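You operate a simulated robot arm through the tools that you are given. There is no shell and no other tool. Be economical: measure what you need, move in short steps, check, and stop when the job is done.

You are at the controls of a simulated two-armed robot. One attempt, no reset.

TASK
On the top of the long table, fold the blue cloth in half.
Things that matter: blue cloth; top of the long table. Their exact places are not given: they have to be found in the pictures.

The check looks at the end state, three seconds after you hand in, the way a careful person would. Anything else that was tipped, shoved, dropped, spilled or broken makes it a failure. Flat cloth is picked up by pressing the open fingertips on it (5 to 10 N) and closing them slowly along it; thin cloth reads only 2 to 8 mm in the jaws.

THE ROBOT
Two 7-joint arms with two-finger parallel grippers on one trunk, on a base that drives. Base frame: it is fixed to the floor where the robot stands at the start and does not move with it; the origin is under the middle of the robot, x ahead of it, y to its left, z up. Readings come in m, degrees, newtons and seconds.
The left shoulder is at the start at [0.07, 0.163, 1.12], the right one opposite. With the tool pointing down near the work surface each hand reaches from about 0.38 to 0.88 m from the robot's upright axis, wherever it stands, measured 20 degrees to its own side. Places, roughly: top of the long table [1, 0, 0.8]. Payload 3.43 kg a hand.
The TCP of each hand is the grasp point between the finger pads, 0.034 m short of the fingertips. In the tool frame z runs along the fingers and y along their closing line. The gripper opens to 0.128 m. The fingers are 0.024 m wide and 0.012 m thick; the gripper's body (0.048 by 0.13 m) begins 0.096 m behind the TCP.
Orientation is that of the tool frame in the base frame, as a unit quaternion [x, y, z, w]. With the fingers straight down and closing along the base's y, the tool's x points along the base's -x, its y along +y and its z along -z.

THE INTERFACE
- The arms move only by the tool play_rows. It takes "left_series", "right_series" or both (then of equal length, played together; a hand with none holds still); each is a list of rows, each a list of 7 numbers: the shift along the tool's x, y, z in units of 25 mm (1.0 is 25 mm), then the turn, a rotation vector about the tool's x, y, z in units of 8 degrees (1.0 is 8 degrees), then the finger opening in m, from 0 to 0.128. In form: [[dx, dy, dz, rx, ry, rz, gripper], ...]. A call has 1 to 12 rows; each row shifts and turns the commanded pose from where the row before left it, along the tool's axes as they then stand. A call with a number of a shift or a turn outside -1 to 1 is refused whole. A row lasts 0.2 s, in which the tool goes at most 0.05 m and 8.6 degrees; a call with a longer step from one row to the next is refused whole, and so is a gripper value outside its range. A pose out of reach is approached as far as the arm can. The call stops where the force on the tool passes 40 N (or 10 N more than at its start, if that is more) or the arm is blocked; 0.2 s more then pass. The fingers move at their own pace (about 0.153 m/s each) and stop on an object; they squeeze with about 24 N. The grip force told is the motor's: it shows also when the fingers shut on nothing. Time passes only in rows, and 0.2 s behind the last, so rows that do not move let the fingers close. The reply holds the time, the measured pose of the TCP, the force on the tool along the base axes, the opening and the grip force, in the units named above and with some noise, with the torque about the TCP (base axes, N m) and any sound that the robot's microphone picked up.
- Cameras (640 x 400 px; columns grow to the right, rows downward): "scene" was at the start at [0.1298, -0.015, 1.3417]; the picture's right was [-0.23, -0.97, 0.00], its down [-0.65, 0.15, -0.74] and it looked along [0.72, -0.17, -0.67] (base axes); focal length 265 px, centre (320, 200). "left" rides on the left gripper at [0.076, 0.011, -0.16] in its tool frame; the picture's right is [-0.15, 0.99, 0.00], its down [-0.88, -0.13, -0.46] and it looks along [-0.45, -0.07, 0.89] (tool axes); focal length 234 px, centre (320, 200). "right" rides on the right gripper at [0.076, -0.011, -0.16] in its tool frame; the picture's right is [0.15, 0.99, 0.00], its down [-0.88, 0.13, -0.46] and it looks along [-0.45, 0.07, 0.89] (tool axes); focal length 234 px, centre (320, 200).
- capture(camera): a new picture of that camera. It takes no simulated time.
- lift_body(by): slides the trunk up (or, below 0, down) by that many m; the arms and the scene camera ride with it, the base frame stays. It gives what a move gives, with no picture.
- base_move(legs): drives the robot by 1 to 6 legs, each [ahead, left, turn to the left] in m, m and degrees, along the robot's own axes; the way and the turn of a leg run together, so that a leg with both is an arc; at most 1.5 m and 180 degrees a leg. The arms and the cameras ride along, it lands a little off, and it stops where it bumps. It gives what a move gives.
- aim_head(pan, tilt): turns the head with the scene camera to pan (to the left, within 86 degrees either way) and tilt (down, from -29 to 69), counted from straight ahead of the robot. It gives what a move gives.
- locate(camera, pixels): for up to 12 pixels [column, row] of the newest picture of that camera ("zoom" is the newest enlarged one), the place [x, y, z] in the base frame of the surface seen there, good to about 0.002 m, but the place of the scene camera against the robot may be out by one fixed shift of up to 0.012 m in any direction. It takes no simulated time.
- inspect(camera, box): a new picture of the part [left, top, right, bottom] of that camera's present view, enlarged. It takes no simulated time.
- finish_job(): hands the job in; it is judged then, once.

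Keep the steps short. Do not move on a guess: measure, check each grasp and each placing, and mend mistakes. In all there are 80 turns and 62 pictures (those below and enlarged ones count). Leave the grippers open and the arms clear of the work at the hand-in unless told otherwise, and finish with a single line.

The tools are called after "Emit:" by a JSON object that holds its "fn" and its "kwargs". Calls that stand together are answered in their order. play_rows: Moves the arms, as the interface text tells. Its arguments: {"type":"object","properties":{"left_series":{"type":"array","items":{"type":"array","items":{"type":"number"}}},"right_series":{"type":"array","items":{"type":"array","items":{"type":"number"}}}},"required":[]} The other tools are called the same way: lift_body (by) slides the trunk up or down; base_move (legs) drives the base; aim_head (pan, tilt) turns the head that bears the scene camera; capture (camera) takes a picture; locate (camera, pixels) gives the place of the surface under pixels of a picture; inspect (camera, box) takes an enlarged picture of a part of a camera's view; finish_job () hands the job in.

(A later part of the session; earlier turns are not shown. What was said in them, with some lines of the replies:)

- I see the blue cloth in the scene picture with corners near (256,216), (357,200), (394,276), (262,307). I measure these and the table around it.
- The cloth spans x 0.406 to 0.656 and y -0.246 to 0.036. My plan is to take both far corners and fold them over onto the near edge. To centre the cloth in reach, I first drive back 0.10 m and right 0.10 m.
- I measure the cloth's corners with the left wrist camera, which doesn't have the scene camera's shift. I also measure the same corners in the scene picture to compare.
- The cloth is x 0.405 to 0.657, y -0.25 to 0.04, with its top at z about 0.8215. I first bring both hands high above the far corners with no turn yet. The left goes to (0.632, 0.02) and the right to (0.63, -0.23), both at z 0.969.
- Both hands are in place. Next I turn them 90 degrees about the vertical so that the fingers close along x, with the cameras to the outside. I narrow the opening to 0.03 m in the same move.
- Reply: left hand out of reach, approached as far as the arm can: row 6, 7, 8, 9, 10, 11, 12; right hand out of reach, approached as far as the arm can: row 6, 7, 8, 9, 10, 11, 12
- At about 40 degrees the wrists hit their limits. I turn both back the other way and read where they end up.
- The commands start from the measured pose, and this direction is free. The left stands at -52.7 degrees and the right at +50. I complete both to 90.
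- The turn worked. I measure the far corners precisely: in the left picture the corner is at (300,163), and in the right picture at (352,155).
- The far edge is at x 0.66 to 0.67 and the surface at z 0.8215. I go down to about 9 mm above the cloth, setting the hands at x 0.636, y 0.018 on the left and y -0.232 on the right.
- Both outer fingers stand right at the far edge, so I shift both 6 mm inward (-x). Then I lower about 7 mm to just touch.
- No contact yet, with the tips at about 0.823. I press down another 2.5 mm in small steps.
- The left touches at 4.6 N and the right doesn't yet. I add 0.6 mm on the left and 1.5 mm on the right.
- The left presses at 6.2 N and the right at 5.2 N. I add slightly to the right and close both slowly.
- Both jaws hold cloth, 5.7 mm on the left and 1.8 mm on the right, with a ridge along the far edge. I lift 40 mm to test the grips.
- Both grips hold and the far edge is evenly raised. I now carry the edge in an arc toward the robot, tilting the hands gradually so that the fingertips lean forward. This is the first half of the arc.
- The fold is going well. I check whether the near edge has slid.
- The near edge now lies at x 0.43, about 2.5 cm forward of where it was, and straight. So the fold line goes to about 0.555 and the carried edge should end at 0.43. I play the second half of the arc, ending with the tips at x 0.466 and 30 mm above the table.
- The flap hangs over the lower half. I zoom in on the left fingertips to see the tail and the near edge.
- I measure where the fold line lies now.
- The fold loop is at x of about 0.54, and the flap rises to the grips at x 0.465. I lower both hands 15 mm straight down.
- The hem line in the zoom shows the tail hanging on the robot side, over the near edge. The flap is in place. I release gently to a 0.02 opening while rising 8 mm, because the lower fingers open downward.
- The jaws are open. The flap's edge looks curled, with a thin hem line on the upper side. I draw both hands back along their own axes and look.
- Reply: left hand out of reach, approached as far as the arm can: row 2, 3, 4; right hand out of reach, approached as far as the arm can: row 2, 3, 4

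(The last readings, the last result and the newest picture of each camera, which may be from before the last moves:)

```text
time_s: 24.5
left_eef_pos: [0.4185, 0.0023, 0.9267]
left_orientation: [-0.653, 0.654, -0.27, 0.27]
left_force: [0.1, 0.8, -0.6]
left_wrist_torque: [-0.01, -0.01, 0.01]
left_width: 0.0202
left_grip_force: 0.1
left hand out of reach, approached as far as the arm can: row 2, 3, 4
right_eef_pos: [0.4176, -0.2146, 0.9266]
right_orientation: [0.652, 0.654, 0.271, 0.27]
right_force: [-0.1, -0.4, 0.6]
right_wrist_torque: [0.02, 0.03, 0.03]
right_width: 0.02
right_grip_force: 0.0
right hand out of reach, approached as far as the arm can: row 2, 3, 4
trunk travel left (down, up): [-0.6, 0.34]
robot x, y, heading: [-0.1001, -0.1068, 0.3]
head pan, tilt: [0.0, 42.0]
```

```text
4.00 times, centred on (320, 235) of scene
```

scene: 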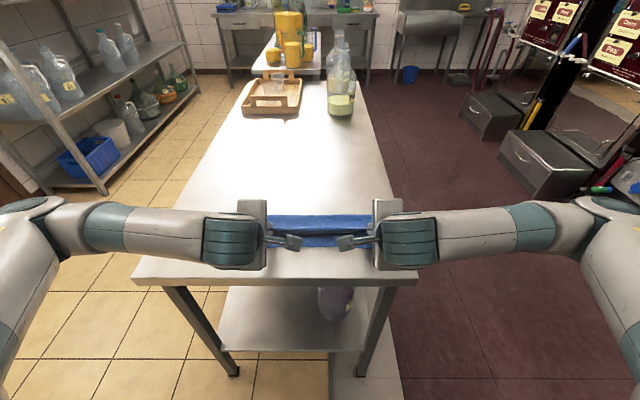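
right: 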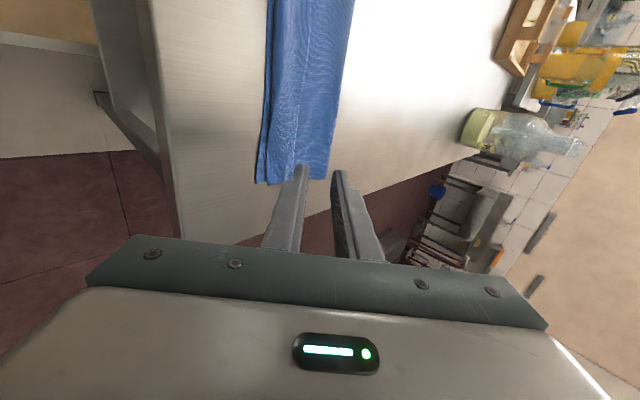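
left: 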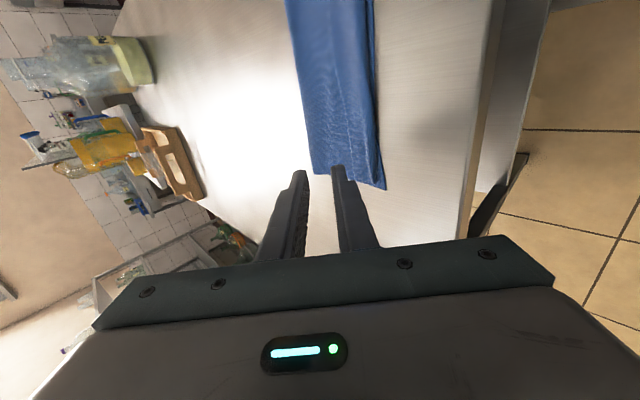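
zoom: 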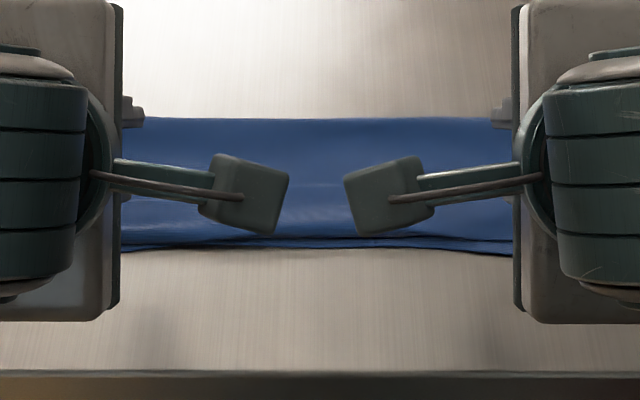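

The edge has unrolled by itself, and the flap lies almost exactly on the near edge. I raise the hands, stand them upright again and move them outward so I can see the whole cloth.

Emit:
{"fn": "play_rows", "kwargs": {"left_series": [[-0.6, -0.424, -0.424, -0.9375, 0, 0, 0.02], [-0.6, -0.365, -0.476, -0.9375, 0, 0, 0.02], [-0.8, -0.3, -0.52, -0.9375, 0, 0, 0.02], [-0.8, -0.23, -0.554, -0.9375, 0, 0, 0.02], [-0.8, -0.155, -0.58, -0.9375, 0, 0, 0.02], [-0.8, -0.078, -0.595, -0.9375, 0, 0, 0.02], [-0.9, 0, 0, 0, 0, 0, 0.02], [-0.9, 0, 0, 0, 0, 0, 0.02]], "right_series": [[-0.6, 0.424, -0.424, 0.9375, 0, 0, 0.02], [-0.6, 0.365, -0.476, 0.9375, 0, 0, 0.02], [-0.8, 0.3, -0.52, 0.9375, 0, 0, 0.02], [-0.8, 0.23, -0.554, 0.9375, 0, 0, 0.02], [-0.8, 0.155, -0.58, 0.9375, 0, 0, 0.02], [-0.8, 0.078, -0.595, 0.9375, 0, 0, 0.02], [-0.9, 0, 0, 0, 0, 0, 0.02], [-0.9, 0, 0, 0, 0, 0, 0.02]]}}

Emit:
{"fn": "inspect", "kwargs": {"camera": "scene", "box": [240, 185, 400, 285]}}

Emit:
{"fn": "capture", "kwargs": {"camera": "left"}}

Emit:
{"fn": "capture", "kwargs": {"camera": "right"}}

```text
time_s: 26.3
left_eef_pos: [0.4187, 0.1559, 1.0167]
left_orientation: [-0.707, 0.707, 0.0, 0.0]
left_force: [0.4, 0.3, 0.4]
left_wrist_torque: [0.03, 0.0, -0.02]
left_width: 0.0198
left_grip_force: 0.1
right_eef_pos: [0.419, -0.3716, 1.0177]
right_orientation: [0.706, 0.708, 0.001, -0.001]
right_force: [0.9, -0.2, -0.2]
right_wrist_torque: [-0.03, 0.0, 0.01]
right_width: 0.0199
right_grip_force: 0.1
trunk travel left (down, up): [-0.6, 0.34]
robot x, y, heading: [-0.1035, -0.1089, 0.1]
head pan, tilt: [0.0, 42.0]
```

```text
4.00 times, centred on (320, 235) of scene
```

zoom: 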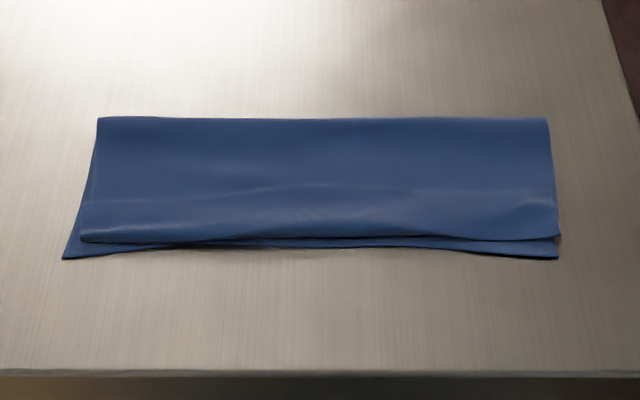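

```text
26 pictures are left
```

left: 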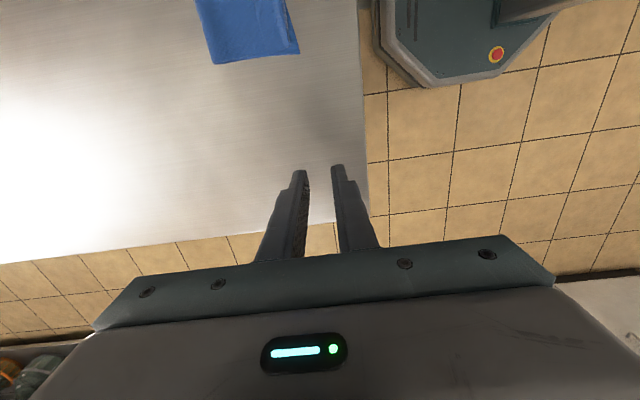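

```text
25 pictures are left
```

right: 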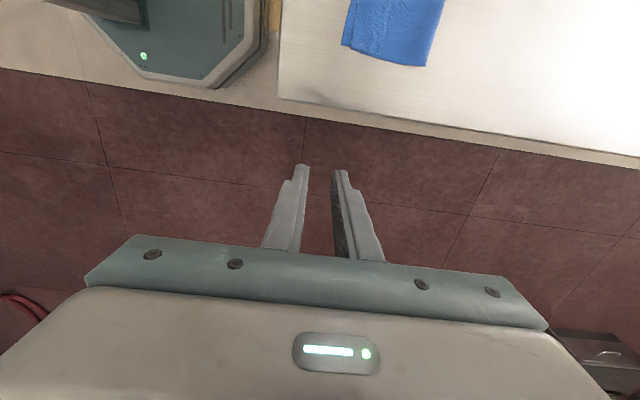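

Now I have a clear view of a tidy half fold. I measure how well the edges match and how flat the cloth lies.

Emit:
{"fn": "locate", "kwargs": {"camera": "zoom", "pixels": [[98, 121], [322, 122], [547, 122], [84, 238], [322, 234], [556, 237], [66, 257], [322, 245], [555, 257], [322, 190], [180, 225], [450, 215]]}}

```text
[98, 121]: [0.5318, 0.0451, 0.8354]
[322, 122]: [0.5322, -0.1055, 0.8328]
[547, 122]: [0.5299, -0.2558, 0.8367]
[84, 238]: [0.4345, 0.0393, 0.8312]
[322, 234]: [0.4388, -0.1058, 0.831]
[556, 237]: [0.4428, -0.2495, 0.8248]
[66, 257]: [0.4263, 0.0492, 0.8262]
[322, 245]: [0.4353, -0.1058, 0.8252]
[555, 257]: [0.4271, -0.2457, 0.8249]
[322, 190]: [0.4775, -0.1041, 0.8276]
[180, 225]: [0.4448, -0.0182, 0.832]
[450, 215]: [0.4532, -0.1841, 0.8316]
```

The flap's edge matches the near edge to within 5 to 16 mm, the sides to about 10 mm, and the fold lies low at about 1 cm. Nothing else on the table has moved. I open both grippers fully and raise the hands a bit further clear, then check once more.

Emit:
{"fn": "play_rows", "kwargs": {"left_series": [[-0.5, 0, -0.5, 0, 0, 0, 0.06], [-0.5, 0, -0.5, 0, 0, 0, 0.128], [0, 0, 0, 0, 0, 0, 0.128], [0, 0, 0, 0, 0, 0, 0.128]], "right_series": [[-0.5, 0, -0.5, 0, 0, 0, 0.06], [-0.5, 0, -0.5, 0, 0, 0, 0.128], [0, 0, 0, 0, 0, 0, 0.128], [0, 0, 0, 0, 0, 0, 0.128]]}}

Emit:
{"fn": "capture", "kwargs": {"camera": "scene"}}

```text
time_s: 27.3
left_eef_pos: [0.4179, 0.1812, 1.0415]
left_orientation: [-0.707, 0.707, 0.0, 0.0]
left_force: [-0.1, 0.1, -0.4]
left_wrist_torque: [0.0, -0.04, 0.03]
left_width: 0.1278
left_grip_force: 0.0
right_eef_pos: [0.4187, -0.3971, 1.0416]
right_orientation: [0.706, 0.708, 0.002, -0.001]
right_force: [-0.5, -0.3, 0.1]
right_wrist_torque: [-0.04, 0.0, 0.03]
right_width: 0.1278
right_grip_force: 0.2
trunk travel left (down, up): [-0.6, 0.34]
robot x, y, heading: [-0.1028, -0.1096, 0.2]
head pan, tilt: [0.0, 42.0]
```

```text
24 pictures are left
```

scene: 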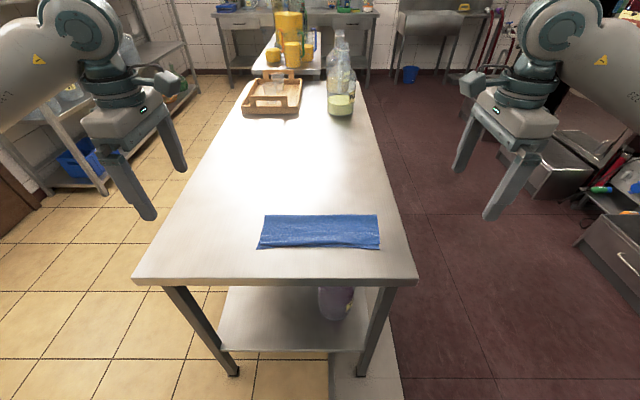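

The cloth is folded in half on the table, the grippers are open and the arms are clear, so I hand in.

Emit:
{"fn": "finish_job", "kwargs": {}}

```text
The job is handed in.
```

The blue cloth is folded in half on top of the long table, its edges matching to within about 16 mm, with nothing else moved, the grippers open and the arms clear.
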